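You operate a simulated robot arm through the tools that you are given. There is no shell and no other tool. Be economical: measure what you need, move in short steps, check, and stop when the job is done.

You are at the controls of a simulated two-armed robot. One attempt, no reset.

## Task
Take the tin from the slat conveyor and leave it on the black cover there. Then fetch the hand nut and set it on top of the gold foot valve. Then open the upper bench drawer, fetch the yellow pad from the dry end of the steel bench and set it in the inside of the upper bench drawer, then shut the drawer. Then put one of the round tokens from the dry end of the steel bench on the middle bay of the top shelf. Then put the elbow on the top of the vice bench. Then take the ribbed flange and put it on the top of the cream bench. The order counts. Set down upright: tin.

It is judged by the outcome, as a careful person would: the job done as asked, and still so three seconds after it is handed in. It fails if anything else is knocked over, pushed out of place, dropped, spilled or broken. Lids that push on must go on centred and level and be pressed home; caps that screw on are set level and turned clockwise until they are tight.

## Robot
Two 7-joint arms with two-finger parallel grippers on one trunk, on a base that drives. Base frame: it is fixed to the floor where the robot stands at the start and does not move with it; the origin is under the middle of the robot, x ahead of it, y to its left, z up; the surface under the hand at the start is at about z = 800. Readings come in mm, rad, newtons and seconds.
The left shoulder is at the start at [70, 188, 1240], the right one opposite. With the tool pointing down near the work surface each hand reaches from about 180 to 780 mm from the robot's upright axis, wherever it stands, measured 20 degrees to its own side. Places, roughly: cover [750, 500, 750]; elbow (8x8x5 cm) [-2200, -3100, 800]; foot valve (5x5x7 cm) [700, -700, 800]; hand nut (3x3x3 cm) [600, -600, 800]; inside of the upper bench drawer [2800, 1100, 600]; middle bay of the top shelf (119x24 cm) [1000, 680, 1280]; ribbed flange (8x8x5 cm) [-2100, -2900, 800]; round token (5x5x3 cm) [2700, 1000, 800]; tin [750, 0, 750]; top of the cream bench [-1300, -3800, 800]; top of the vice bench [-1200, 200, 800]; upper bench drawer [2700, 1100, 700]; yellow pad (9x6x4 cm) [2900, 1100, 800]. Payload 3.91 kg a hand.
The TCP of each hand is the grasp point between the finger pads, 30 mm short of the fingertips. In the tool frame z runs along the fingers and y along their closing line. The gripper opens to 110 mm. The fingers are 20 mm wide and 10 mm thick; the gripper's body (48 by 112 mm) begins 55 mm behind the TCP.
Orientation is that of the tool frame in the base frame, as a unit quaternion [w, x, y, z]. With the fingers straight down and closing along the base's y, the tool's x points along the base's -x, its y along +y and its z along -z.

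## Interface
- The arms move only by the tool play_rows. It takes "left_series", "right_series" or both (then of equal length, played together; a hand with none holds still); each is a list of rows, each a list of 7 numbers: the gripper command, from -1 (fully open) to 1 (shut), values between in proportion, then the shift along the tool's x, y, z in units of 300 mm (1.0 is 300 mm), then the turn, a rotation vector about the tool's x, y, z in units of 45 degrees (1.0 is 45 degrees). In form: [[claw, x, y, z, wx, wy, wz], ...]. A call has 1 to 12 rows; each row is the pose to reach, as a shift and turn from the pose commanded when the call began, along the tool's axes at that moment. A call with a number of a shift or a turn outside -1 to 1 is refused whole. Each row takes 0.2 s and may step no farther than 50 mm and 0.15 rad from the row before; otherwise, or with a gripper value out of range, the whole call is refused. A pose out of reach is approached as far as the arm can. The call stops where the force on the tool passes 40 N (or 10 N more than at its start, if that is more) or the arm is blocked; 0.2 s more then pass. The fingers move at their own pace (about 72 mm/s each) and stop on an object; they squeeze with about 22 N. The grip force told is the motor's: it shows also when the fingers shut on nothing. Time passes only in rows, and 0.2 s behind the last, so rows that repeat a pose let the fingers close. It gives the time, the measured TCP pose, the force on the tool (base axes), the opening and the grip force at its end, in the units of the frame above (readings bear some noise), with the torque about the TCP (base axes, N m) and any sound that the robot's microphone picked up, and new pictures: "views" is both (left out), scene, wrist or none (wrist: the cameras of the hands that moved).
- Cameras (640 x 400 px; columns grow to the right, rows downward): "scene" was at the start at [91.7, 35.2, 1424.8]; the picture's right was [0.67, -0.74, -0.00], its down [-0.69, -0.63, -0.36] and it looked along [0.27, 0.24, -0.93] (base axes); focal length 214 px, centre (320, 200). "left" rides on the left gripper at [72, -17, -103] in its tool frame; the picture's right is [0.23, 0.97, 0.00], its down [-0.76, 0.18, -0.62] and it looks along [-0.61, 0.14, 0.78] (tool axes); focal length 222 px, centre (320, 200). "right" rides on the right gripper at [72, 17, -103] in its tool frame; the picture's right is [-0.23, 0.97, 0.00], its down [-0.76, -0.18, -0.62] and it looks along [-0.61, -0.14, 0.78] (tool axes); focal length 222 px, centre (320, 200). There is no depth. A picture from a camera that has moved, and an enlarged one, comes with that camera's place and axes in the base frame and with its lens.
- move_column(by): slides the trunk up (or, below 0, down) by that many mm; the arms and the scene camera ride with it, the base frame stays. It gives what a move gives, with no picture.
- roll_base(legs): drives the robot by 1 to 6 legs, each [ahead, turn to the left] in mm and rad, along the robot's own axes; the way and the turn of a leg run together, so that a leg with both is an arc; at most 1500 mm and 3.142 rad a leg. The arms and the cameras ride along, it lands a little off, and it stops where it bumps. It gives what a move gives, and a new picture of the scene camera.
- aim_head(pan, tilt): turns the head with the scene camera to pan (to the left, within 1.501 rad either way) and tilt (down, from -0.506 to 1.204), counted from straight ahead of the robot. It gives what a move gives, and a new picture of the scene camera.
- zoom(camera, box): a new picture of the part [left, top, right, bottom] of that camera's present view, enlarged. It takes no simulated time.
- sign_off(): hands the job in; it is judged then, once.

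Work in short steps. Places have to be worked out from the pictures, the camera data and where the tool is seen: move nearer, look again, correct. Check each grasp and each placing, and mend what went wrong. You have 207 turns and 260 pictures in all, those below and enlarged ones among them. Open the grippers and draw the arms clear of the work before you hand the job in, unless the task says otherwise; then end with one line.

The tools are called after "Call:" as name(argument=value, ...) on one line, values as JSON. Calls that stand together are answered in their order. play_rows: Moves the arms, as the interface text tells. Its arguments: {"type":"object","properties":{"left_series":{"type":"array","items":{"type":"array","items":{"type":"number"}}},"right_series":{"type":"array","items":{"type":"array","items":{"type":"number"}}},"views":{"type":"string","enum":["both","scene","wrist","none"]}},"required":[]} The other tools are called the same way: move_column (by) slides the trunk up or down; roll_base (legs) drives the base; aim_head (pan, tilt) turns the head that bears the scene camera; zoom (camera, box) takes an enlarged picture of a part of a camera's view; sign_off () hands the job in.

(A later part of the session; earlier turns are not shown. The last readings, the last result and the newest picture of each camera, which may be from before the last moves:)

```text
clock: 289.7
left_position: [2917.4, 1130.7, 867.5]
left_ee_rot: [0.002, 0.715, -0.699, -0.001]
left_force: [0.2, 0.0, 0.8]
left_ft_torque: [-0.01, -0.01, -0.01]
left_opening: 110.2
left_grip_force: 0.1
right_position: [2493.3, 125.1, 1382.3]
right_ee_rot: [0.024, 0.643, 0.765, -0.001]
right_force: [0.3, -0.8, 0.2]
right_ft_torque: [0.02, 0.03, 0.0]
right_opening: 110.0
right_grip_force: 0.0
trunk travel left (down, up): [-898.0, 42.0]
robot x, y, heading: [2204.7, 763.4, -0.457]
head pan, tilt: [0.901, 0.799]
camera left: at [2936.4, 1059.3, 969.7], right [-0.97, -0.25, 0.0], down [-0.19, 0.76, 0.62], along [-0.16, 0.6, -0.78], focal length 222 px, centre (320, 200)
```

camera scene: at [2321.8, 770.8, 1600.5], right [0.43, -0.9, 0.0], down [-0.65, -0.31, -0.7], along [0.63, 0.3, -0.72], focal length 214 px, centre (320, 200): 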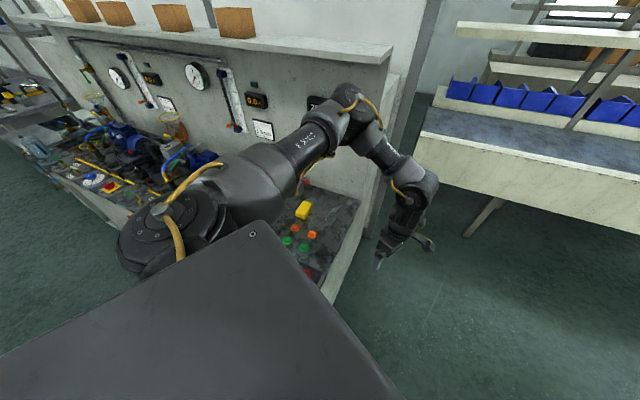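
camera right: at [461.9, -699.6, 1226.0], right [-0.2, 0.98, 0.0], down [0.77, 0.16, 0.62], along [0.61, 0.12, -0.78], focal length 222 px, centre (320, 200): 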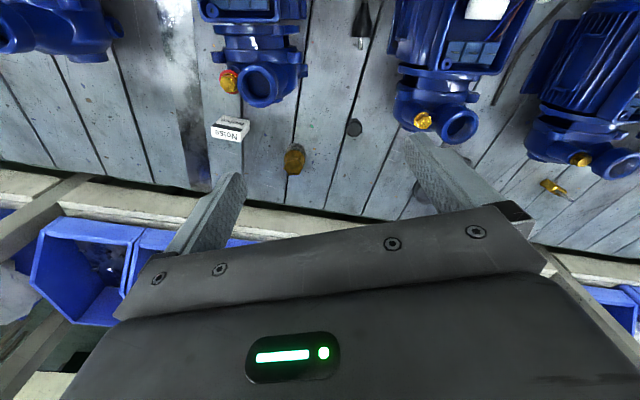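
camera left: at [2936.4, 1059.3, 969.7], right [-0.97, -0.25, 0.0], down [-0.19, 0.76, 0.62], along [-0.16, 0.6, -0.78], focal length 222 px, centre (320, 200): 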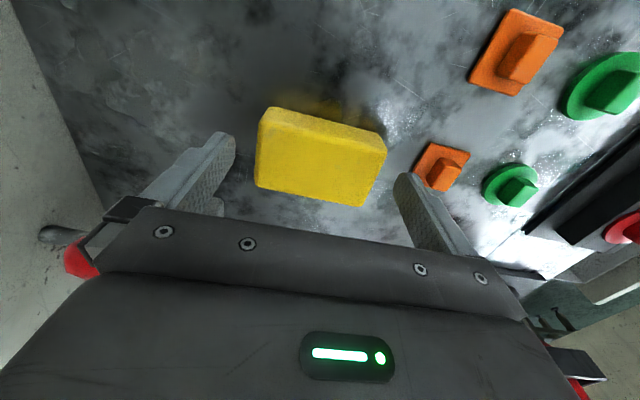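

The pad is centred, though an orange token sits close to the -x finger. I'll shift 4 mm in +x, descend to z 836 and close.

Call:
play_rows(left_series=[[-1, 0, -0.013, 0, 0, 0, 0], [-1, 0, -0.013, 0.05, 0, 0, 0], [-1, 0, -0.013, 0.105, 0, 0, 0], [-0.5, 0, -0.013, 0.105, 0, 0, 0], [0, 0, -0.013, 0.105, 0, 0, 0], [0.5, 0, -0.013, 0.105, 0, 0, 0], [0.5, 0, -0.013, 0.105, 0, 0, 0]], views="wrist")

```text
clock: 291.3
left_position: [2920.1, 1131.2, 836.3]
left_ee_rot: [0.003, 0.716, -0.698, 0.0]
left_force: [1.3, 0.6, 1.2]
left_ft_torque: [-0.02, 0.02, -0.02]
left_opening: 89.1
left_grip_force: 22.5
right_position: [2493.7, 127.1, 1382.4]
right_ee_rot: [0.024, 0.644, 0.765, -0.002]
right_force: [0.3, 0.1, 0.3]
right_ft_torque: [0.02, -0.01, -0.04]
right_opening: 109.9
right_grip_force: 0.0
trunk travel left (down, up): [-898.0, 42.0]
robot x, y, heading: [2204.4, 757.5, -0.461]
head pan, tilt: [0.901, 0.799]
camera left: at [2940.2, 1059.4, 937.9], right [-0.97, -0.25, 0.0], down [-0.19, 0.76, 0.62], along [-0.16, 0.6, -0.78], focal length 222 px, centre (320, 200)
```

left: 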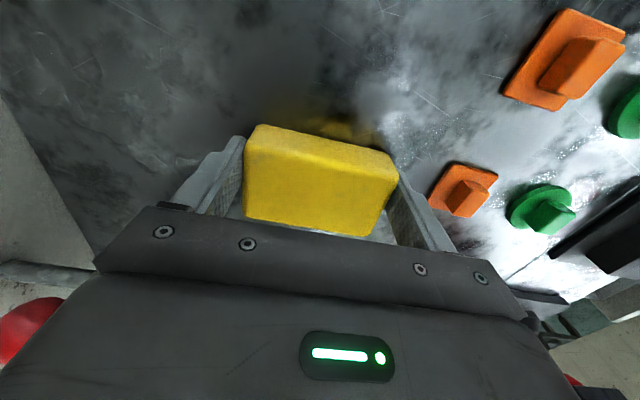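

The pad is held at 89 mm. I'll lift 150 mm and bring it back clear of the bench end.

Call:
play_rows(left_series=[[1, 0, 0, -0.15, 0, 0, 0], [1, 0, 0, -0.31, 0, 0, 0], [1, 0, 0, -0.47, 0, 0, 0], [1, 0.127, 0.08, -0.5, 0, 0, 0], [1, 0.254, 0.159, -0.5, 0, 0, 0], [1, 0.381, 0.238, -0.5, 0, 0, 0], [1, 0.509, 0.318, -0.5, 0, 0, 0], [1, 0.636, 0.397, -0.5, 0, 0, 0], [1, 0.763, 0.477, -0.5, 0, 0, 0], [1, 0.89, 0.556, -0.5, 0, 0, 0]], views="scene")

```text
clock: 293.5
left_position: [2761.1, 859.4, 987.0]
left_ee_rot: [0.001, 0.716, -0.698, -0.001]
left_force: [0.3, 0.2, -1.0]
left_ft_torque: [-0.02, -0.02, 0.0]
left_opening: 89.3
left_grip_force: 22.4
right_position: [2492.6, 125.0, 1382.0]
right_ee_rot: [0.024, 0.643, 0.766, -0.001]
right_force: [0.9, 0.3, -0.3]
right_ft_torque: [0.0, -0.06, 0.01]
right_opening: 110.3
right_grip_force: 0.0
trunk travel left (down, up): [-898.0, 42.0]
robot x, y, heading: [2204.4, 760.1, -0.456]
head pan, tilt: [0.901, 0.799]
camera scene: at [2321.3, 767.9, 1600.6], right [0.43, -0.9, 0.0], down [-0.65, -0.31, -0.7], along [0.63, 0.3, -0.72], focal length 214 px, centre (320, 200)
```

scene: 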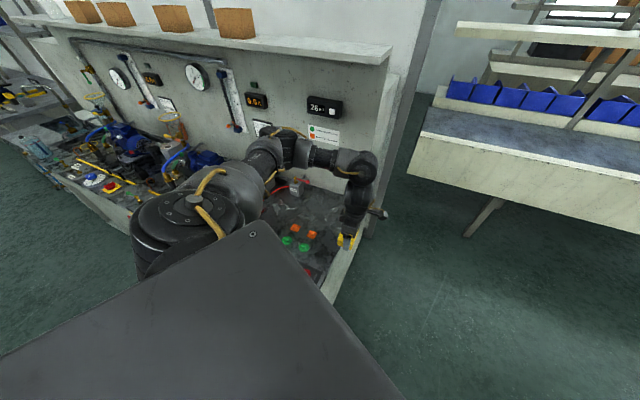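

Reversing about 372 mm along the present heading carries the pad straight over the open drawer's front-right area.

Call:
roll_base(legs=[[-372, 0]])

Call:
aim_head(pan=0.9, tilt=0.95)

Call:
zoom(camera="left", box=[0, 0, 640, 400])

```text
clock: 295.9
left_position: [2425.1, 1028.2, 986.9]
left_ee_rot: [0.003, 0.716, -0.698, -0.001]
left_force: [0.1, 0.4, 0.2]
left_ft_torque: [0.0, 0.01, 0.01]
left_opening: 89.5
left_grip_force: 22.6
right_position: [2159.5, 291.7, 1382.3]
right_ee_rot: [0.024, 0.642, 0.766, -0.001]
right_force: [0.1, 0.1, -1.1]
right_ft_torque: [-0.02, 0.03, -0.03]
right_opening: 109.9
right_grip_force: 0.1
trunk travel left (down, up): [-898.0, 42.0]
robot x, y, heading: [1867.5, 926.4, -0.455]
head pan, tilt: [0.901, 0.799]
camera scene: at [1986.4, 935.1, 1600.3], right [0.43, -0.9, 0.0], down [-0.65, -0.31, -0.7], along [0.63, 0.3, -0.72], focal length 214 px, centre (320, 200)
```

scene: 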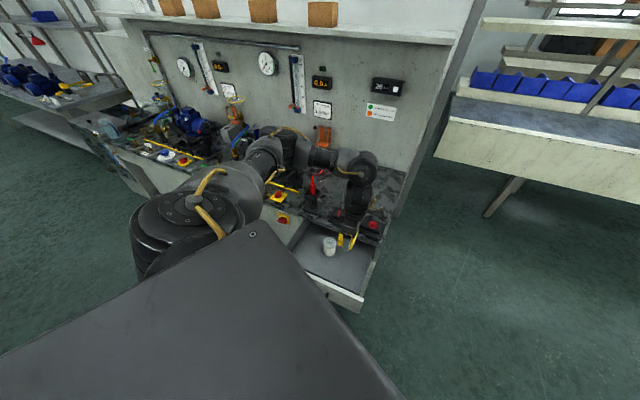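

```text
clock: 296.6
left_position: [2424.0, 1028.4, 987.3]
left_ee_rot: [0.002, 0.717, -0.697, 0.0]
left_force: [0.1, 0.6, 0.7]
left_ft_torque: [0.02, -0.01, -0.02]
left_opening: 89.2
left_grip_force: 22.2
right_position: [2157.7, 293.1, 1382.5]
right_ee_rot: [0.025, 0.642, 0.767, -0.001]
right_force: [0.6, 0.1, 0.6]
right_ft_torque: [0.0, -0.01, 0.0]
right_opening: 110.2
right_grip_force: 0.0
trunk travel left (down, up): [-898.0, 42.0]
robot x, y, heading: [1865.3, 924.0, -0.456]
head pan, tilt: [0.901, 0.949]
camera scene: at [1977.1, 932.7, 1589.0], right [0.43, -0.9, 0.0], down [-0.73, -0.35, -0.58], along [0.53, 0.25, -0.81], focal length 214 px, centre (320, 200)
```

scene: 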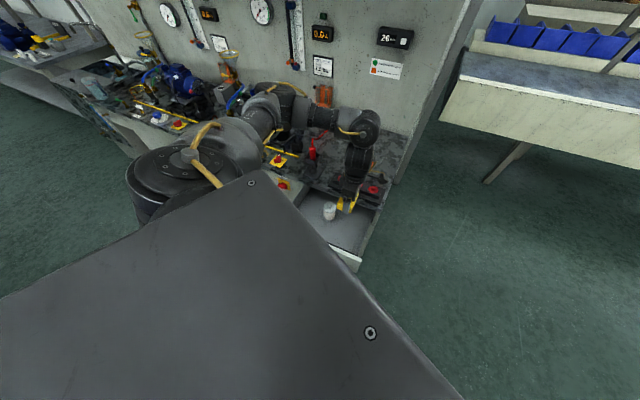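

```text
1.00 times, centred on (320, 200) of left (not enlarged: the box is as wide or as high as the picture)
camera zoom: at [2442.8, 956.4, 1089.3], right [-0.97, -0.25, 0.0], down [-0.2, 0.76, 0.62], along [-0.16, 0.6, -0.78], focal length 222 px, centre (320, 200)
```

zoom: 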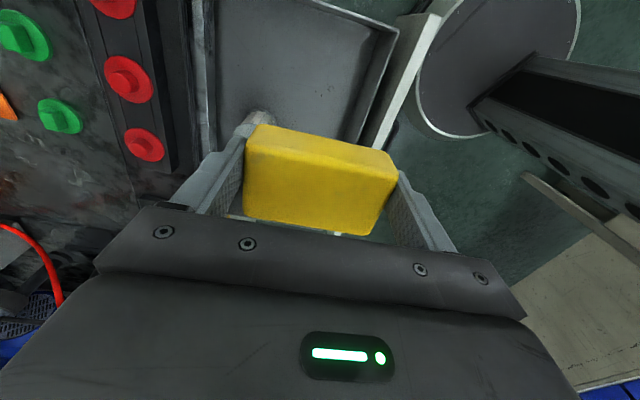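

The canister is close behind the pad in this view. I'll zoom the scene camera to fix its place relative to the pad.

Call:
zoom(camera="scene", box=[280, 170, 400, 270])

```text
4.00 times, centred on (340, 220) of scene
camera zoom: at [1977.1, 932.7, 1589.0], right [0.43, -0.9, 0.0], down [-0.73, -0.35, -0.58], along [0.53, 0.25, -0.81], focal length 858 px, centre (240, 120)
```

zoom: 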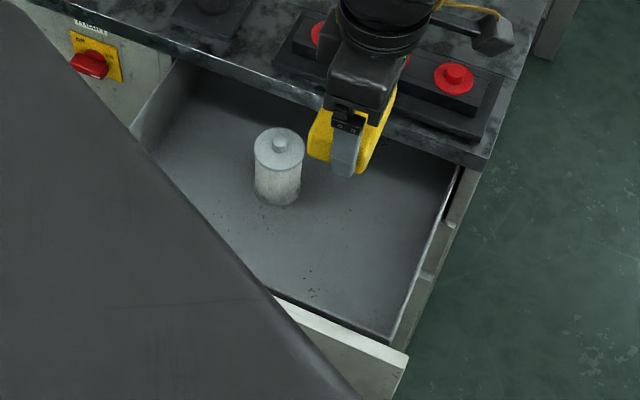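

The drawer floor is at z ≈ 612 and the canister stands at [2534, 1141]. I'll shift the pad 25 mm in +y and lower the trunk 250 mm.

Call:
play_rows(left_series=[[1, -0.04, 0, 0, 0, 0, 0], [1, -0.083, 0, 0, 0, 0, 0]], views="none")

Call:
move_column(by=-250)

Call:
zoom(camera="scene", box=[240, 90, 400, 220])

```text
clock: 297.2
left_position: [2423.7, 1053.4, 986.8]
left_ee_rot: [0.003, 0.717, -0.697, 0.0]
left_force: [-0.3, 0.5, -0.4]
left_ft_torque: [0.01, -0.02, -0.07]
left_opening: 89.4
left_grip_force: 22.0
right_position: [2158.6, 295.4, 1384.9]
right_ee_rot: [0.025, 0.641, 0.767, -0.001]
right_force: [0.1, 0.9, -0.2]
right_ft_torque: [-0.03, 0.04, 0.01]
right_opening: 110.1
right_grip_force: 0.0
trunk travel left (down, up): [-898.0, 42.0]
robot x, y, heading: [1867.6, 927.2, -0.453]
head pan, tilt: [0.901, 0.949]
```

```text
clock: 299.8
left_position: [2422.7, 1054.1, 736.7]
left_ee_rot: [0.002, 0.717, -0.697, 0.0]
left_force: [0.3, -0.1, 0.4]
left_ft_torque: [0.01, 0.03, 0.0]
left_opening: 89.1
left_grip_force: 21.5
right_position: [2158.1, 293.2, 1132.6]
right_ee_rot: [0.025, 0.642, 0.767, -0.001]
right_force: [0.1, -0.1, 0.1]
right_ft_torque: [-0.01, 0.02, -0.02]
right_opening: 110.0
right_grip_force: 0.1
trunk travel left (down, up): [-648.0, 292.0]
robot x, y, heading: [1867.0, 924.2, -0.457]
head pan, tilt: [0.901, 0.949]
```

```text
3.08 times, centred on (320, 155) of scene
camera zoom: at [1977.0, 932.8, 1339.0], right [0.43, -0.9, 0.0], down [-0.73, -0.35, -0.58], along [0.53, 0.25, -0.81], focal length 660 px, centre (320, 338)
```

zoom: 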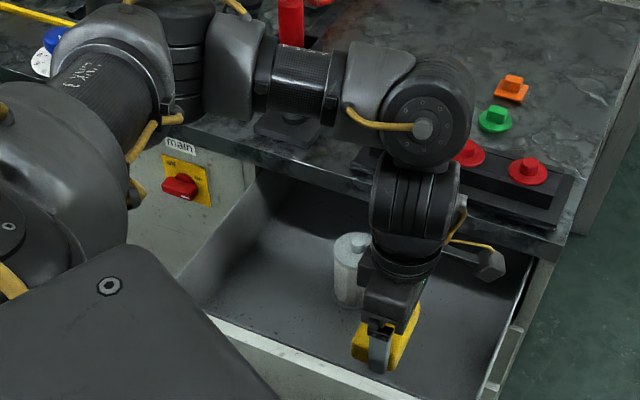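

Good clearance. I'll lower with the arm until the pad touches the drawer floor.

Call:
play_rows(left_series=[[1, 0, 0, 0.1, 0, 0, 0], [1, 0, 0, 0.2, 0, 0, 0], [1, 0, 0, 0.23, 0, 0, 0], [1, 0, 0, 0.25, 0, 0, 0], [1, 0, 0, 0.27, 0, 0, 0], [1, 0, 0, 0.285, 0, 0, 0]], views="wrist")

```text
clock: 300.7
left_position: [2425.4, 1052.0, 673.3]
left_ee_rot: [0.002, 0.717, -0.697, 0.006]
left_force: [0.8, 4.4, 35.0]
left_ft_torque: [0.58, 1.25, -0.53]
left_opening: 89.3
left_grip_force: 22.4
right_position: [2157.2, 293.6, 1132.8]
right_ee_rot: [0.024, 0.642, 0.767, 0.0]
right_force: [0.9, -0.5, -0.5]
right_ft_torque: [-0.04, 0.02, 0.0]
right_opening: 110.2
right_grip_force: 0.1
trunk travel left (down, up): [-648.0, 292.0]
robot x, y, heading: [1868.6, 925.2, -0.45]
head pan, tilt: [0.901, 0.949]
stopped in row 4 (left hand): the force on the tool passed its limit at 51 N (the readings are from after the stop); the commanded pose is now the measured one
camera left: at [2443.0, 981.0, 774.7], right [-0.97, -0.25, 0.0], down [-0.2, 0.76, 0.62], along [-0.15, 0.6, -0.79], focal length 222 px, centre (320, 200)
```

left: 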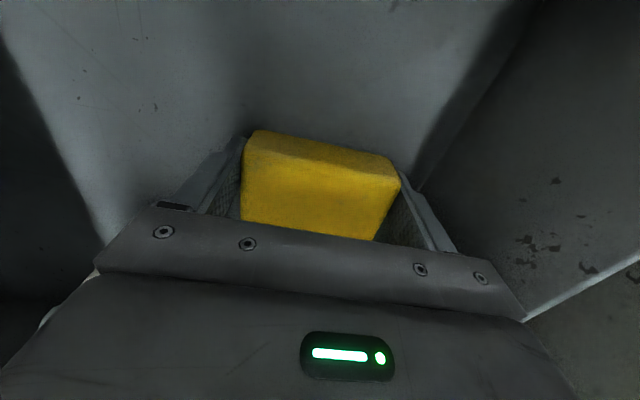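

The pad has touched the drawer floor. I'll relieve slightly, open and raise the hand.

Call:
play_rows(left_series=[[1, 0, 0, -0.006, 0, 0, 0], [0, 0, 0, -0.006, 0, 0, 0], [-1, 0, 0, -0.006, 0, 0, 0], [-1, 0, 0, -0.006, 0, 0, 0], [-1, 0, 0, -0.05, 0, 0, 0], [-1, 0, 0, -0.2, 0, 0, 0], [-1, 0, 0, -0.35, 0, 0, 0], [-1, 0, 0, -0.5, 0, 0, 0]], views="wrist")

Call:
move_column(by=250)

Call:
zoom(camera="scene", box=[280, 170, 400, 270])

```text
clock: 302.5
left_position: [2423.7, 1053.8, 820.6]
left_ee_rot: [0.002, 0.718, -0.697, 0.002]
left_force: [-0.4, 0.2, 0.1]
left_ft_torque: [0.02, 0.02, 0.0]
left_opening: 110.0
left_grip_force: 0.1
right_position: [2156.4, 292.9, 1132.7]
right_ee_rot: [0.025, 0.641, 0.767, 0.0]
right_force: [0.1, 0.3, -0.4]
right_ft_torque: [0.01, -0.01, -0.01]
right_opening: 110.1
right_grip_force: 0.1
trunk travel left (down, up): [-648.0, 292.0]
robot x, y, heading: [1867.2, 927.7, -0.449]
head pan, tilt: [0.901, 0.949]
camera left: at [2441.4, 981.9, 922.1], right [-0.97, -0.25, 0.0], down [-0.2, 0.76, 0.62], along [-0.16, 0.6, -0.79], focal length 222 px, centre (320, 200)
```

left: 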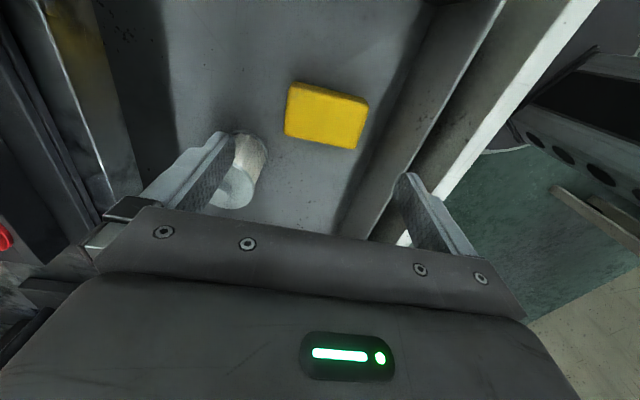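

```text
clock: 305.0
left_position: [2423.7, 1054.6, 1068.1]
left_ee_rot: [0.001, 0.716, -0.698, 0.002]
left_force: [-0.8, -0.1, 0.1]
left_ft_torque: [-0.02, 0.02, 0.01]
left_opening: 110.0
left_grip_force: 0.0
right_position: [2158.8, 293.7, 1383.5]
right_ee_rot: [0.024, 0.642, 0.767, -0.001]
right_force: [0.5, -0.8, -0.6]
right_ft_torque: [0.01, 0.01, 0.03]
right_opening: 110.0
right_grip_force: 0.0
trunk travel left (down, up): [-898.0, 42.0]
robot x, y, heading: [1868.7, 921.0, -0.455]
head pan, tilt: [0.901, 0.949]
```

```text
4.00 times, centred on (340, 220) of scene
camera zoom: at [1977.2, 932.8, 1588.9], right [0.43, -0.9, 0.0], down [-0.73, -0.35, -0.58], along [0.52, 0.25, -0.81], focal length 858 px, centre (240, 120)
```

zoom: 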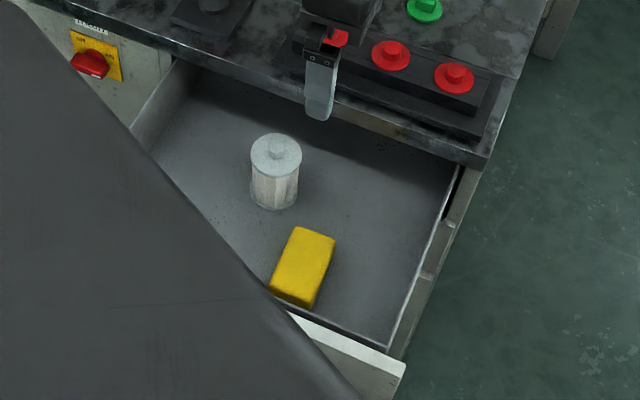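

The pad lies flat in the drawer and the canister stands. To shut it I'll grip the handle again as before, so I'll back off and face the drawer.

Call:
roll_base(legs=[[0, 0.45], [-330, 0]])

Call:
play_rows(left_series=[[-0.6, 0.09, 0.041, 0.06, 0, 0, 0.1], [-0.6, 0.182, 0.082, 0.12, 0, 0, 0.2], [-0.6, 0.273, 0.123, 0.18, 0, 0, 0.3], [-0.6, 0.365, 0.165, 0.24, 0, 0, 0.4], [-0.6, 0.456, 0.206, 0.3, 0, 0, 0.5], [-0.6, 0.547, 0.247, 0.36, 0, 0, 0.6]], views="none")

```text
clock: 308.5
left_position: [1987.6, 1284.5, 1068.5]
left_ee_rot: [0.002, 0.854, -0.52, 0.001]
left_force: [1.1, 0.8, -1.0]
left_ft_torque: [-0.01, 0.03, -0.02]
left_opening: 110.1
left_grip_force: 0.1
right_position: [2078.5, 484.4, 1382.7]
right_ee_rot: [0.023, 0.455, 0.89, 0.004]
right_force: [0.0, -0.3, 0.4]
right_ft_torque: [-0.01, 0.03, -0.01]
right_opening: 109.9
right_grip_force: 0.0
trunk travel left (down, up): [-898.0, 42.0]
robot x, y, heading: [1543.4, 928.5, -0.006]
head pan, tilt: [0.901, 0.949]
camera scene: at [1637.8, 981.3, 1588.8], right [0.78, -0.62, 0.0], down [-0.51, -0.63, -0.58], along [0.36, 0.45, -0.81], focal length 214 px, centre (320, 200)
```

scene: 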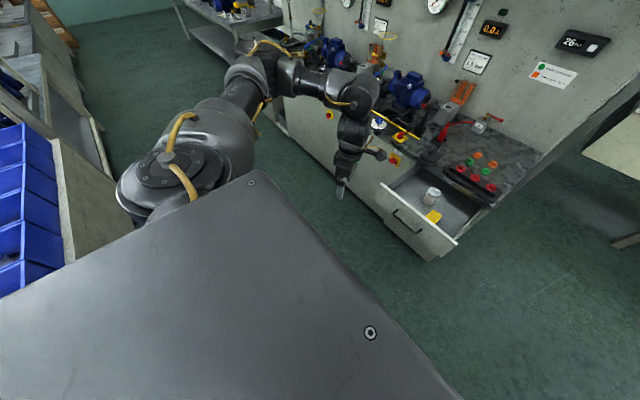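

```text
clock: 309.9
left_position: [1995.7, 1103.9, 963.5]
left_ee_rot: [0.0, 0.71, -0.705, 0.001]
left_force: [0.2, 0.2, 0.2]
left_ft_torque: [0.0, 0.0, 0.0]
left_opening: 88.0
left_grip_force: 0.0
right_position: [2076.6, 482.9, 1381.9]
right_ee_rot: [0.023, 0.454, 0.891, 0.004]
right_force: [0.6, -0.4, -0.4]
right_ft_torque: [-0.02, -0.01, 0.02]
right_opening: 110.1
right_grip_force: 0.0
trunk travel left (down, up): [-898.0, 42.0]
robot x, y, heading: [1538.1, 923.7, -0.007]
head pan, tilt: [0.901, 0.949]
```

Pitching the hand forward again with the same sequence as before.

Call:
play_rows(left_series=[[0.0, 0, 0, 0, 0.17, 0, 0], [0.0, 0, 0, 0, 0.34, 0, 0], [0.0, 0, 0, 0, 0.51, 0, 0], [0.0, 0, 0, 0, 0.68, 0, 0], [0.0, 0, 0, 0, 0.85, 0, 0], [0.0, 0, 0, 0, 1.0, 0, 0]], views="none")

Call:
move_column(by=-300)

Call:
play_rows(left_series=[[0.0, 0, -0.06, 0.03, 0.0, 0, 0], [0.0, 0, -0.14, 0.05, 0.17, 0, 0], [0.0, 0, -0.21, 0.08, 0.34, 0, 0], [0.0, 0, -0.28, 0.1, 0.51, 0, 0], [0.0, 0, -0.32, 0.12, 0.68, 0, 0], [0.0, 0, -0.33, 0.14, 0.85, 0, 0], [0.0, 0, -0.33, 0.14, 1.0, 0, 0]], views="wrist")

```text
clock: 311.3
left_position: [1989.6, 1095.1, 958.1]
left_ee_rot: [-0.255, 0.659, -0.658, 0.26]
left_force: [-0.8, 0.2, -0.3]
left_ft_torque: [0.04, -0.02, 0.02]
left_opening: 54.9
left_grip_force: 0.0
left hand out of reach, approached as far as the arm can: row 6
right_position: [2077.2, 477.5, 1379.2]
right_ee_rot: [0.022, 0.455, 0.89, 0.006]
right_force: [0.2, -1.1, 0.2]
right_ft_torque: [0.07, 0.03, 0.0]
right_opening: 110.0
right_grip_force: 0.0
trunk travel left (down, up): [-898.0, 42.0]
robot x, y, heading: [1535.1, 922.1, -0.005]
head pan, tilt: [0.901, 0.949]
```

```text
clock: 314.3
left_position: [1990.2, 1098.1, 657.5]
left_ee_rot: [-0.253, 0.661, -0.657, 0.261]
left_force: [0.4, 0.4, -0.1]
left_ft_torque: [0.01, -0.02, 0.0]
left_opening: 54.9
left_grip_force: 0.1
right_position: [2077.0, 483.5, 1083.1]
right_ee_rot: [0.023, 0.456, 0.89, 0.004]
right_force: [-1.3, 0.0, 0.2]
right_ft_torque: [0.0, -0.03, 0.0]
right_opening: 110.4
right_grip_force: 0.0
trunk travel left (down, up): [-598.0, 342.0]
robot x, y, heading: [1539.7, 927.2, -0.009]
head pan, tilt: [0.901, 0.949]
```

```text
clock: 315.9
left_position: [2090.4, 1098.4, 693.6]
left_ee_rot: [-0.487, 0.514, -0.506, 0.492]
left_force: [-0.6, 0.5, -0.5]
left_ft_torque: [0.04, 0.03, 0.0]
left_opening: 55.2
left_grip_force: 0.2
right_position: [2076.3, 483.2, 1083.3]
right_ee_rot: [0.024, 0.455, 0.89, 0.005]
right_force: [-0.5, 0.6, -0.2]
right_ft_torque: [0.02, -0.01, 0.0]
right_opening: 109.9
right_grip_force: 0.1
trunk travel left (down, up): [-598.0, 342.0]
robot x, y, heading: [1538.9, 925.5, -0.011]
head pan, tilt: [0.901, 0.949]
camera left: at [1987.8, 1026.3, 714.2], right [-0.04, -0.24, -0.97], down [-0.63, 0.76, -0.16], along [0.77, 0.61, -0.18], focal length 222 px, centre (320, 200)
```

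left: 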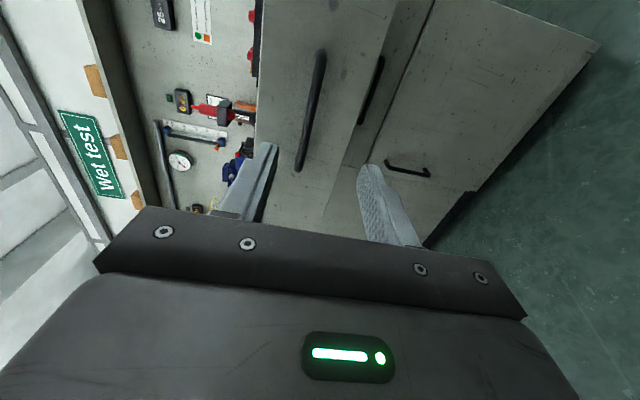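

The handle is aligned in height with the fingers. I'll drive forward 172 mm so the bar enters the grip.

Call:
roll_base(legs=[[0, 0.01], [172, 0]])

Call:
play_rows(left_series=[[0.5, 0, 0, 0, 0, 0, 0], [1, 0, 0, 0, 0, 0, 0], [1, 0, 0, 0, 0, 0, 0], [1, 0, 0, 0, 0, 0, 0]], views="wrist")

```text
clock: 317.7
left_position: [2261.4, 1105.2, 692.9]
left_ee_rot: [-0.489, 0.517, -0.505, 0.489]
left_force: [-0.2, 0.5, 1.1]
left_ft_torque: [-0.01, -0.02, -0.04]
left_opening: 55.3
left_grip_force: 0.1
right_position: [2254.3, 490.2, 1081.3]
right_ee_rot: [0.024, 0.451, 0.892, 0.005]
right_force: [0.0, 0.2, -0.3]
right_ft_torque: [-0.01, 0.04, -0.01]
right_opening: 110.0
right_grip_force: 0.0
trunk travel left (down, up): [-598.0, 342.0]
robot x, y, heading: [1708.9, 926.3, 0.002]
head pan, tilt: [0.901, 0.949]
camera scene: at [1807.4, 983.3, 1288.9], right [0.79, -0.62, 0.0], down [-0.5, -0.64, -0.58], along [0.36, 0.46, -0.81], focal length 214 px, centre (320, 200)
```

scene: 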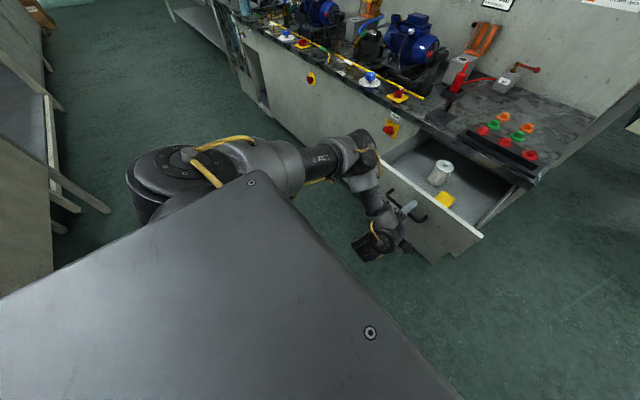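

```text
clock: 318.7
left_position: [2258.9, 1103.6, 696.2]
left_ee_rot: [-0.492, 0.516, -0.502, 0.49]
left_force: [0.8, 4.2, 21.7]
left_ft_torque: [0.67, -0.03, -0.22]
left_opening: 11.6
left_grip_force: 44.5
right_position: [2250.2, 489.4, 1083.4]
right_ee_rot: [0.024, 0.451, 0.892, 0.005]
right_force: [-1.5, -0.3, -0.7]
right_ft_torque: [0.01, -0.01, -0.04]
right_opening: 110.1
right_grip_force: 0.0
trunk travel left (down, up): [-598.0, 342.0]
robot x, y, heading: [1711.7, 925.5, 0.008]
head pan, tilt: [0.901, 0.949]
camera left: at [2158.2, 1031.5, 715.9], right [-0.03, -0.24, -0.97], down [-0.64, 0.75, -0.16], along [0.77, 0.61, -0.18], focal length 222 px, centre (320, 200)
```

left: 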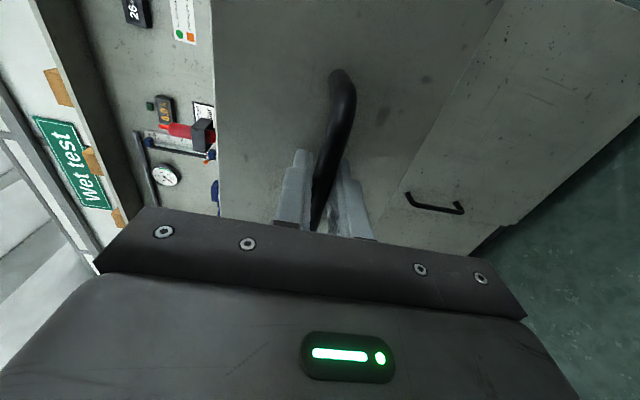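

The handle is gripped. I'll push the drawer in gently with the base, in two legs.

Call:
roll_base(legs=[[130, 0], [125, 0]])

```text
clock: 320.2
left_position: [2395.7, 1104.3, 695.9]
left_ee_rot: [-0.491, 0.514, -0.502, 0.492]
left_force: [-0.5, -1.9, -1.3]
left_ft_torque: [0.61, -0.02, 0.53]
left_opening: 11.4
left_grip_force: 45.0
right_position: [2384.4, 490.8, 1082.3]
right_ee_rot: [0.023, 0.451, 0.892, 0.005]
right_force: [0.3, 0.2, 0.4]
right_ft_torque: [-0.05, 0.01, 0.0]
right_opening: 110.0
right_grip_force: 0.0
trunk travel left (down, up): [-598.0, 342.0]
robot x, y, heading: [1844.6, 926.4, 0.004]
head pan, tilt: [0.901, 0.949]
stopped in leg 1: the force on the tool passed its limit at 40 N (the readings are from after the stop); the commanded pose is now the measured one
camera scene: at [1939.0, 983.4, 1288.8], right [0.79, -0.62, 0.0], down [-0.5, -0.64, -0.58], along [0.36, 0.46, -0.81], focal length 214 px, centre (320, 200)
```

scene: 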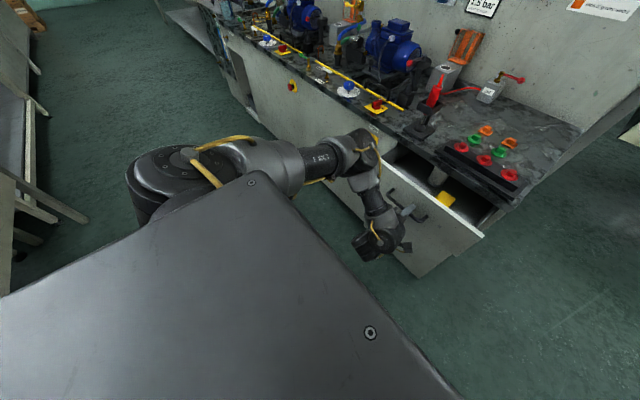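

It stopped on a brief 40 N spike, and the drawer is half shut with the contents upright. I'll continue in shorter legs.

Call:
roll_base(legs=[[60, 0]])

Call:
roll_base(legs=[[55, 0]])

```text
clock: 321.1
left_position: [2455.8, 1104.7, 695.7]
left_ee_rot: [-0.491, 0.513, -0.503, 0.493]
left_force: [0.1, 0.3, 4.1]
left_ft_torque: [0.65, 0.16, -0.34]
left_opening: 11.9
left_grip_force: 45.3
right_position: [2445.6, 490.6, 1081.1]
right_ee_rot: [0.023, 0.451, 0.892, 0.004]
right_force: [0.2, 0.8, 0.2]
right_ft_torque: [0.01, 0.03, -0.01]
right_opening: 110.0
right_grip_force: 0.1
trunk travel left (down, up): [-598.0, 342.0]
robot x, y, heading: [1904.3, 928.0, 0.003]
head pan, tilt: [0.901, 0.949]
camera scene: at [2000.2, 983.9, 1288.8], right [0.79, -0.62, 0.0], down [-0.5, -0.64, -0.58], along [0.36, 0.46, -0.81], focal length 214 px, centre (320, 200)
```

scene: 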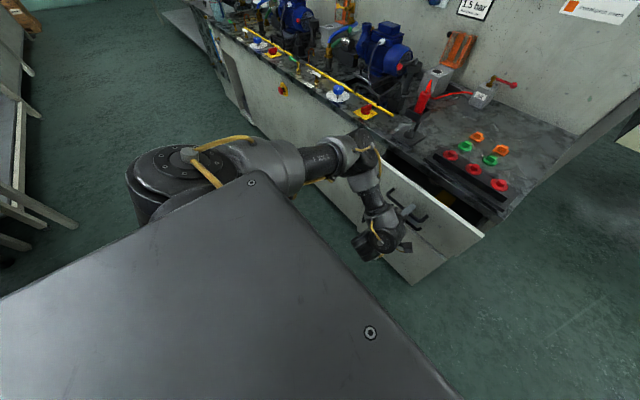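

```text
clock: 322.1
left_position: [2511.9, 1105.4, 695.4]
left_ee_rot: [-0.49, 0.514, -0.503, 0.493]
left_force: [0.9, -5.0, -1.8]
left_ft_torque: [0.62, 0.19, -0.39]
left_opening: 11.7
left_grip_force: 45.2
right_position: [2501.8, 490.0, 1081.0]
right_ee_rot: [0.022, 0.451, 0.892, 0.004]
right_force: [-0.5, -0.7, -0.2]
right_ft_torque: [-0.02, 0.04, 0.0]
right_opening: 109.8
right_grip_force: 0.1
trunk travel left (down, up): [-598.0, 342.0]
robot x, y, heading: [1956.6, 927.4, 0.007]
head pan, tilt: [0.901, 0.949]
camera scene: at [2055.3, 983.9, 1288.7], right [0.79, -0.62, 0.0], down [-0.5, -0.64, -0.58], along [0.36, 0.46, -0.81], focal length 214 px, centre (320, 200)
```

scene: 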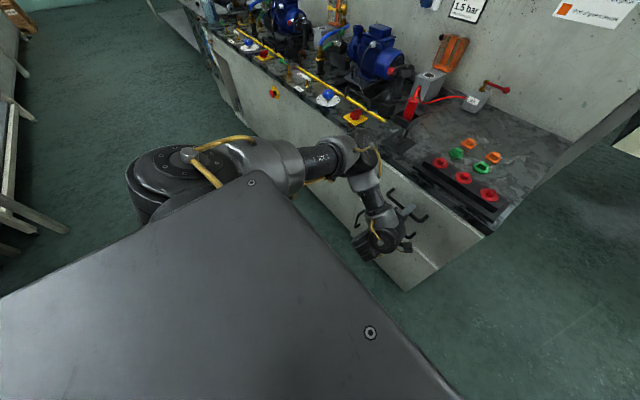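

Nearly shut. I'll push the last bit until it stops.

Call:
roll_base(legs=[[30, 0]])

Call:
zoom(camera="scene", box=[340, 130, 540, 290])

```text
clock: 322.9
left_position: [2539.2, 1104.5, 695.9]
left_ee_rot: [-0.49, 0.513, -0.504, 0.492]
left_force: [-20.8, -5.0, -16.8]
left_ft_torque: [0.68, -0.52, -0.29]
left_opening: 12.1
left_grip_force: 44.9
right_position: [2529.5, 490.5, 1082.1]
right_ee_rot: [0.024, 0.451, 0.892, 0.005]
right_force: [1.0, 0.0, 0.4]
right_ft_torque: [0.01, 0.04, -0.02]
right_opening: 109.9
right_grip_force: 0.1
trunk travel left (down, up): [-598.0, 342.0]
robot x, y, heading: [1991.4, 925.0, 0.005]
head pan, tilt: [0.901, 0.949]
camera scene: at [2082.9, 984.0, 1288.8], right [0.79, -0.62, 0.0], down [-0.5, -0.64, -0.58], along [0.36, 0.46, -0.81], focal length 214 px, centre (320, 200)
```

scene: 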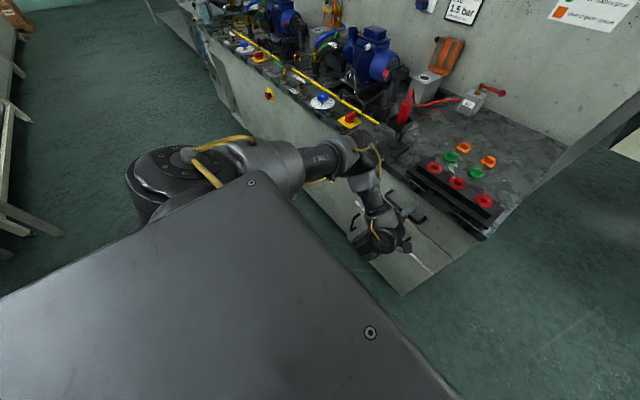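

```text
2.50 times, centred on (440, 210) of scene
camera zoom: at [2082.9, 984.0, 1288.8], right [0.79, -0.62, 0.0], down [-0.5, -0.64, -0.58], along [0.36, 0.46, -0.81], focal length 536 px, centre (20, 175)
```

zoom: 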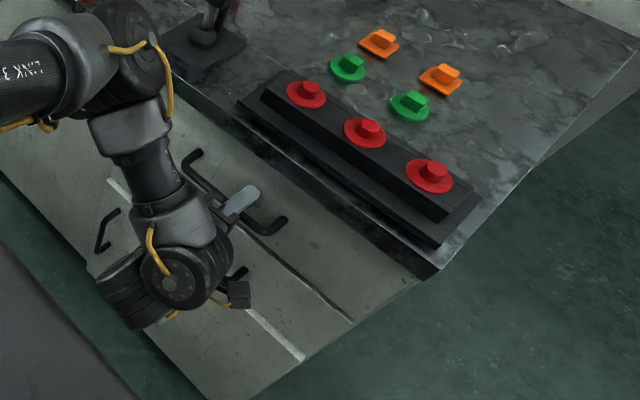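

The drawer is shut (21 N reaction, flush front). I'll release, back off and restore the hand pointing down.

Call:
play_rows(left_series=[[0.5, 0, 0, 0, 0, 0, 0], [0.09, 0, 0, 0, 0, 0, 0], [0.09, 0, 0, 0, 0, 0, 0]], views="none")

Call:
roll_base(legs=[[-465, 0]])

Call:
move_column(by=300)

Call:
play_rows(left_series=[[0.09, 0, 0, -0.08, -0.12, 0, 0], [0.09, 0, 0, -0.16, -0.28, 0, 0], [0.09, 0, 0, -0.24, -0.44, 0, 0], [0.09, 0, 0, -0.3, -0.6, 0, 0], [0.09, 0, 0, -0.3, -0.76, 0, 0], [0.09, 0, 0, -0.3, -0.92, 0, 0], [0.09, 0, 0, -0.3, -1.0, 0, 0]], views="none")

Call:
play_rows(left_series=[[0.09, 0, 0, 0, -0.16, 0, 0], [0.09, 0, 0, 0, -0.33, 0, 0], [0.09, 0, 0, 0, -0.5, 0, 0], [0.09, 0, 0, 0, -0.67, 0, 0], [0.09, 0, 0, 0, -0.84, 0, 0], [0.09, 0, 0, 0, -0.97, 0, 0]], views="none")

```text
clock: 323.7
left_position: [2536.7, 1105.0, 695.6]
left_ee_rot: [-0.49, 0.514, -0.505, 0.492]
left_force: [-12.9, -0.9, -9.5]
left_ft_torque: [0.08, -0.1, -0.11]
left_opening: 45.0
left_grip_force: 0.0
right_position: [2529.0, 491.0, 1082.2]
right_ee_rot: [0.024, 0.451, 0.892, 0.005]
right_force: [0.6, 0.6, 0.6]
right_ft_torque: [-0.04, 0.02, -0.04]
right_opening: 110.0
right_grip_force: 0.0
trunk travel left (down, up): [-598.0, 342.0]
robot x, y, heading: [1986.4, 925.2, 0.006]
head pan, tilt: [0.901, 0.949]
```

```text
clock: 326.5
left_position: [2071.9, 1103.9, 696.0]
left_ee_rot: [-0.491, 0.514, -0.503, 0.492]
left_force: [-0.5, -0.1, 0.0]
left_ft_torque: [-0.02, 0.0, -0.01]
left_opening: 50.5
left_grip_force: 0.1
right_position: [2063.1, 489.8, 1082.7]
right_ee_rot: [0.024, 0.45, 0.893, 0.004]
right_force: [1.0, -0.5, 0.2]
right_ft_torque: [0.0, 0.01, -0.02]
right_opening: 110.1
right_grip_force: 0.2
trunk travel left (down, up): [-598.0, 342.0]
robot x, y, heading: [1516.6, 925.2, 0.001]
head pan, tilt: [0.901, 0.949]
camera scene: at [1615.9, 982.2, 1289.0], right [0.79, -0.62, 0.0], down [-0.5, -0.64, -0.58], along [0.36, 0.46, -0.81], focal length 214 px, centre (320, 200)
```

scene: 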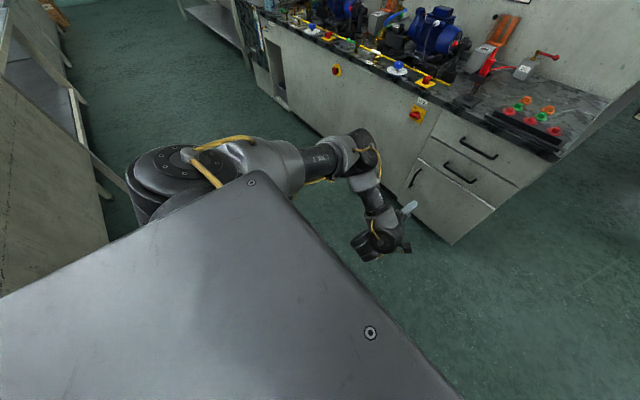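

```text
clock: 329.5
left_position: [2071.2, 1103.6, 995.9]
left_ee_rot: [-0.491, 0.515, -0.503, 0.491]
left_force: [-0.6, 0.2, -0.2]
left_ft_torque: [0.02, 0.01, 0.0]
left_opening: 49.9
left_grip_force: 0.0
right_position: [2063.5, 489.6, 1382.2]
right_ee_rot: [0.022, 0.449, 0.893, 0.005]
right_force: [-0.8, 0.1, 0.8]
right_ft_torque: [-0.04, 0.0, 0.01]
right_opening: 110.3
right_grip_force: 0.0
trunk travel left (down, up): [-898.0, 42.0]
robot x, y, heading: [1521.2, 922.7, 0.01]
head pan, tilt: [0.901, 0.949]
```

```text
clock: 331.1
left_position: [1983.4, 1091.5, 1003.2]
left_ee_rot: [-0.265, 0.652, -0.652, 0.282]
left_force: [-0.1, -0.2, 0.7]
left_ft_torque: [0.0, 0.0, 0.0]
left_opening: 50.1
left_grip_force: 0.0
left hand out of reach, approached as far as the arm can: row 7
right_position: [2062.5, 489.1, 1382.9]
right_ee_rot: [0.023, 0.449, 0.893, 0.004]
right_force: [0.6, 0.5, 0.5]
right_ft_torque: [-0.01, -0.01, -0.02]
right_opening: 110.1
right_grip_force: 0.0
trunk travel left (down, up): [-898.0, 42.0]
robot x, y, heading: [1522.2, 929.2, 0.009]
head pan, tilt: [0.901, 0.949]
```

```text
clock: 332.7
left_position: [2019.0, 990.2, 882.5]
left_ee_rot: [-0.041, 0.732, -0.68, -0.008]
left_force: [-0.1, 0.9, 0.2]
left_ft_torque: [-0.02, 0.02, 0.0]
left_opening: 50.2
left_grip_force: 0.0
left hand out of reach, approached as far as the arm can: row 1, 2, 3, 4, 5, 6
right_position: [2065.3, 489.1, 1382.1]
right_ee_rot: [0.022, 0.45, 0.893, 0.005]
right_force: [0.4, -0.3, -0.8]
right_ft_torque: [0.01, 0.05, -0.01]
right_opening: 109.9
right_grip_force: 0.0
trunk travel left (down, up): [-898.0, 42.0]
robot x, y, heading: [1519.7, 929.3, 0.01]
head pan, tilt: [0.901, 0.949]
stopped in row 6 (left hand): the arm was blocked; the commanded pose is now the measured one
```

The wrist took an odd path and is slightly tilted. I'll move it to the known good pose with the tilt corrected.

Call:
play_rows(left_series=[[0.09, -0.08, 0.014, -0.073, -0.012, 0.017, 0], [0.09, -0.162, 0.028, -0.147, -0.025, 0.034, 0], [0.09, -0.244, 0.042, -0.22, -0.037, 0.052, 0], [0.09, -0.325, 0.056, -0.294, -0.05, 0.069, 0], [0.09, -0.406, 0.07, -0.367, -0.062, 0.086, 0]], views="scene")

```text
clock: 333.9
left_position: [2038.5, 990.3, 884.9]
left_ee_rot: [-0.005, 0.735, -0.678, 0.0]
left_force: [0.2, 0.2, -1.1]
left_ft_torque: [0.01, 0.03, -0.03]
left_opening: 50.2
left_grip_force: 0.1
left hand out of reach, approached as far as the arm can: row 1, 2, 3, 4, 5
right_position: [2063.5, 488.7, 1381.8]
right_ee_rot: [0.022, 0.45, 0.893, 0.005]
right_force: [0.0, -0.2, 0.6]
right_ft_torque: [0.02, -0.01, 0.02]
right_opening: 109.9
right_grip_force: 0.1
trunk travel left (down, up): [-898.0, 42.0]
robot x, y, heading: [1523.7, 929.5, 0.007]
head pan, tilt: [0.901, 0.949]
camera scene: at [1616.6, 980.4, 1589.0], right [0.79, -0.62, 0.0], down [-0.5, -0.64, -0.58], along [0.36, 0.46, -0.81], focal length 214 px, centre (320, 200)
```

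scene: 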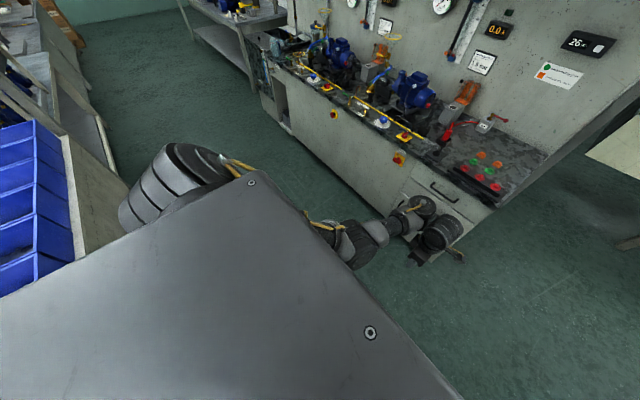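

The elbow has flipped to a low inward posture. I'll unwind by yawing right while lifting and moving left.

Call:
play_rows(left_series=[[0.09, 0, 0, 0, 0, 0, 0.18], [0.09, 0, 0, 0, 0, 0, 0.36], [0.09, 0, 0, 0, 0, 0, 0.54], [0.09, -0.05, 0, -0.05, 0, 0, 0.72], [0.09, -0.1, 0, -0.1, 0, 0, 0.9], [0.09, -0.2, 0, -0.2, 0, 0, 1.0], [0.09, -0.3, 0, -0.3, 0, 0, 1.0], [0.09, -0.4, 0, -0.4, 0, 0, 1.0]], views="none")

```text
clock: 335.7
left_position: [2028.5, 1110.2, 1006.2]
left_ee_rot: [-0.001, -0.416, 0.909, -0.002]
left_force: [0.6, 0.4, 0.2]
left_ft_torque: [0.02, -0.01, -0.02]
left_opening: 50.2
left_grip_force: 0.1
left hand out of reach, approached as far as the arm can: row 1, 2, 3
right_position: [2061.5, 489.2, 1382.5]
right_ee_rot: [0.023, 0.45, 0.893, 0.006]
right_force: [-0.6, 0.0, 0.6]
right_ft_torque: [-0.02, -0.03, 0.0]
right_opening: 110.0
right_grip_force: 0.1
trunk travel left (down, up): [-898.0, 42.0]
robot x, y, heading: [1519.0, 926.7, 0.014]
head pan, tilt: [0.901, 0.949]
```

Good posture recovered. I'll drive to the bench-end position again.

Call:
roll_base(legs=[[0, -0.235], [700, 0], [0, -0.23]])

Call:
play_rows(left_series=[[0.09, 0, 0, 0, 0, 0, -0.18], [0.09, 0, 0, 0, 0, 0, -0.36], [0.09, 0, 0, 0, 0, 0, -0.54], [0.09, 0, 0, 0, 0, 0, -0.72], [0.09, 0, 0, 0, 0, 0, -0.86], [0.09, 0, 0, 0, 0, 0, -1.0]], views="none")

```text
clock: 341.2
left_position: [2734.4, 704.9, 1005.1]
left_ee_rot: [-0.002, -0.194, 0.981, -0.002]
left_force: [0.3, -0.4, 0.5]
left_ft_torque: [0.01, 0.01, -0.01]
left_opening: 50.3
left_grip_force: 0.0
right_position: [2481.6, 134.3, 1382.3]
right_ee_rot: [0.023, 0.645, 0.764, -0.001]
right_force: [0.0, -0.1, 0.3]
right_ft_torque: [0.03, 0.01, 0.01]
right_opening: 110.0
right_grip_force: 0.1
trunk travel left (down, up): [-898.0, 42.0]
robot x, y, heading: [2193.6, 774.2, -0.459]
head pan, tilt: [0.901, 0.949]
camera scene: at [2307.1, 776.7, 1588.9], right [0.42, -0.91, 0.0], down [-0.74, -0.35, -0.58], along [0.53, 0.25, -0.81], focal length 214 px, centre (320, 200)
```

scene: 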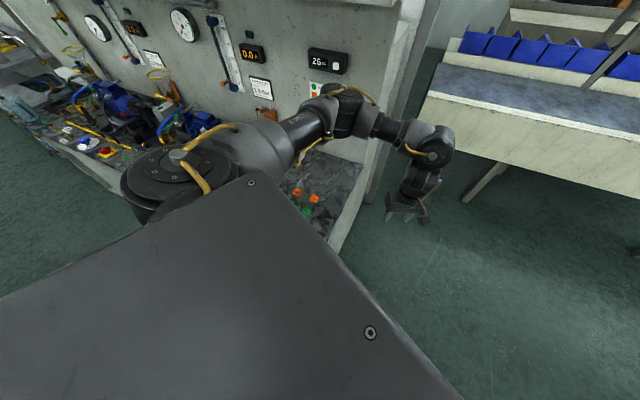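

```text
clock: 342.6
left_position: [2732.8, 704.3, 1003.9]
left_ee_rot: [-0.002, -0.555, 0.832, -0.001]
left_force: [-0.3, -0.6, -0.7]
left_ft_torque: [-0.02, -0.01, 0.01]
left_opening: 50.1
left_grip_force: 0.0
right_position: [2482.1, 135.8, 1382.8]
right_ee_rot: [0.023, 0.645, 0.764, -0.001]
right_force: [-0.4, 0.3, -0.7]
right_ft_torque: [-0.01, 0.04, -0.02]
right_opening: 110.2
right_grip_force: 0.0
trunk travel left (down, up): [-898.0, 42.0]
robot x, y, heading: [2194.1, 768.0, -0.459]
head pan, tilt: [0.901, 0.949]
```

Moving the left hand over the green token near [2742, 1037].

Call:
play_rows(left_series=[[0.09, -0.136, 0.052, 0, 0, 0, 0], [0.09, -0.272, 0.104, 0, 0, 0, 0], [0.09, -0.408, 0.156, 0, 0, 0, 0], [0.09, -0.545, 0.208, 0, 0, 0, 0], [0.09, -0.68, 0.26, 0, 0, 0, 0], [0.09, -0.817, 0.312, 0.05, 0, 0, 0], [0.09, -0.953, 0.364, 0.147, 0, 0, 0]], views="wrist")

```text
refused: row 7 steps farther than a row can; nothing moved
```

Call:
play_rows(left_series=[[0.09, -0.136, 0.052, 0.02, 0, 0, 0], [0.09, -0.272, 0.104, 0.04, 0, 0, 0], [0.09, -0.408, 0.156, 0.06, 0, 0, 0], [0.09, -0.545, 0.208, 0.08, 0, 0, 0], [0.09, -0.68, 0.26, 0.1, 0, 0, 0], [0.09, -0.817, 0.312, 0.12, 0, 0, 0], [0.09, -0.953, 0.364, 0.147, 0, 0, 0]], views="wrist")

```text
clock: 344.2
left_position: [2740.5, 1012.6, 959.4]
left_ee_rot: [-0.002, -0.555, 0.832, -0.003]
left_force: [-0.1, -0.8, 0.5]
left_ft_torque: [0.0, 0.03, 0.02]
left_opening: 49.7
left_grip_force: 0.0
right_position: [2480.8, 137.6, 1384.6]
right_ee_rot: [0.025, 0.645, 0.764, -0.001]
right_force: [-0.6, 0.6, 0.4]
right_ft_torque: [-0.01, 0.01, 0.04]
right_opening: 109.9
right_grip_force: 0.0
trunk travel left (down, up): [-898.0, 42.0]
robot x, y, heading: [2194.7, 769.7, -0.464]
head pan, tilt: [0.901, 0.949]
camera left: at [2729.0, 939.2, 1061.6], right [-0.99, 0.17, 0.0], down [0.13, 0.78, 0.62], along [0.1, 0.61, -0.79], focal length 222 px, centre (320, 200)
```

left: 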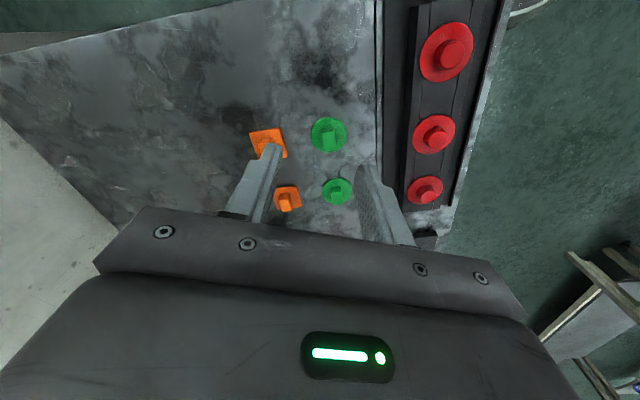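

I'll zoom in for the knob's orientation.

Call:
zoom(camera="left", box=[290, 105, 370, 165])

```text
6.67 times, centred on (330, 135) of left
camera zoom: at [2729.0, 939.2, 1061.6], right [-0.99, 0.17, 0.0], down [0.13, 0.78, 0.62], along [0.1, 0.61, -0.79], focal length 1481 px, centre (253, 633)
```

zoom: 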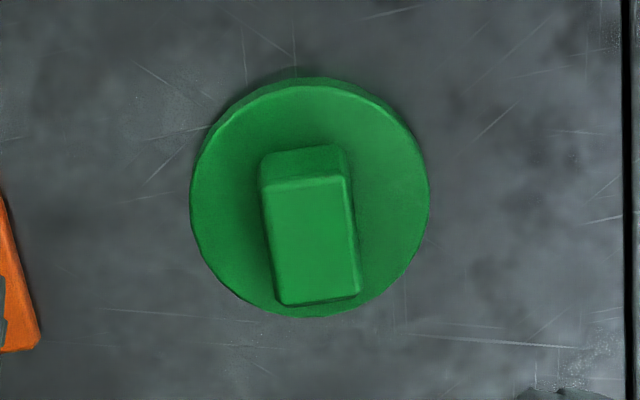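

The knob's narrow side (about 14 mm) lies along x, so I'll yaw to 1.57 and descend over it at [2735, 1039].

Call:
play_rows(left_series=[[0.09, -0.037, 0.025, 0, 0, 0, -0.17], [0.09, -0.074, 0.049, 0, 0, 0, -0.34], [0.09, -0.074, 0.049, 0.03, 0, 0, -0.5], [0.09, -0.074, 0.049, 0.15, 0, 0, -0.5], [0.09, -0.074, 0.049, 0.27, 0, 0, -0.5], [0.09, -0.074, 0.049, 0.33, 0, 0, -0.5]], views="wrist")

```text
clock: 345.6
left_position: [2736.3, 1035.7, 859.3]
left_ee_rot: [-0.002, -0.706, 0.708, -0.001]
left_force: [0.6, 0.5, 0.5]
left_ft_torque: [0.04, 0.01, 0.0]
left_opening: 50.1
left_grip_force: 0.1
right_position: [2481.2, 135.9, 1382.7]
right_ee_rot: [0.023, 0.645, 0.764, -0.001]
right_force: [0.9, -0.3, -0.5]
right_ft_torque: [0.01, -0.01, -0.05]
right_opening: 110.1
right_grip_force: 0.1
trunk travel left (down, up): [-898.0, 42.0]
robot x, y, heading: [2193.1, 771.4, -0.464]
head pan, tilt: [0.901, 0.949]
camera left: at [2753.4, 964.0, 961.8], right [-0.97, -0.22, 0.0], down [-0.17, 0.77, 0.62], along [-0.14, 0.6, -0.78], focal length 222 px, centre (320, 200)
```

left: 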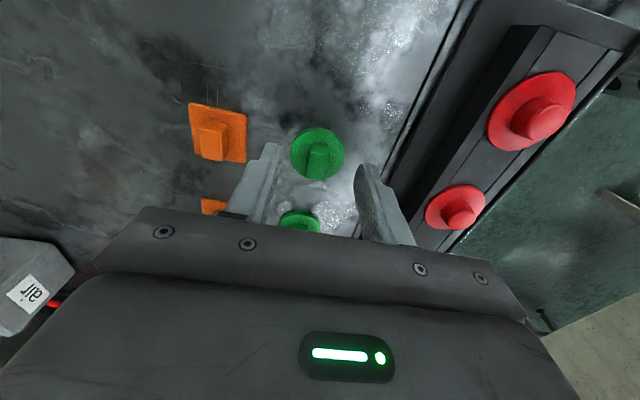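

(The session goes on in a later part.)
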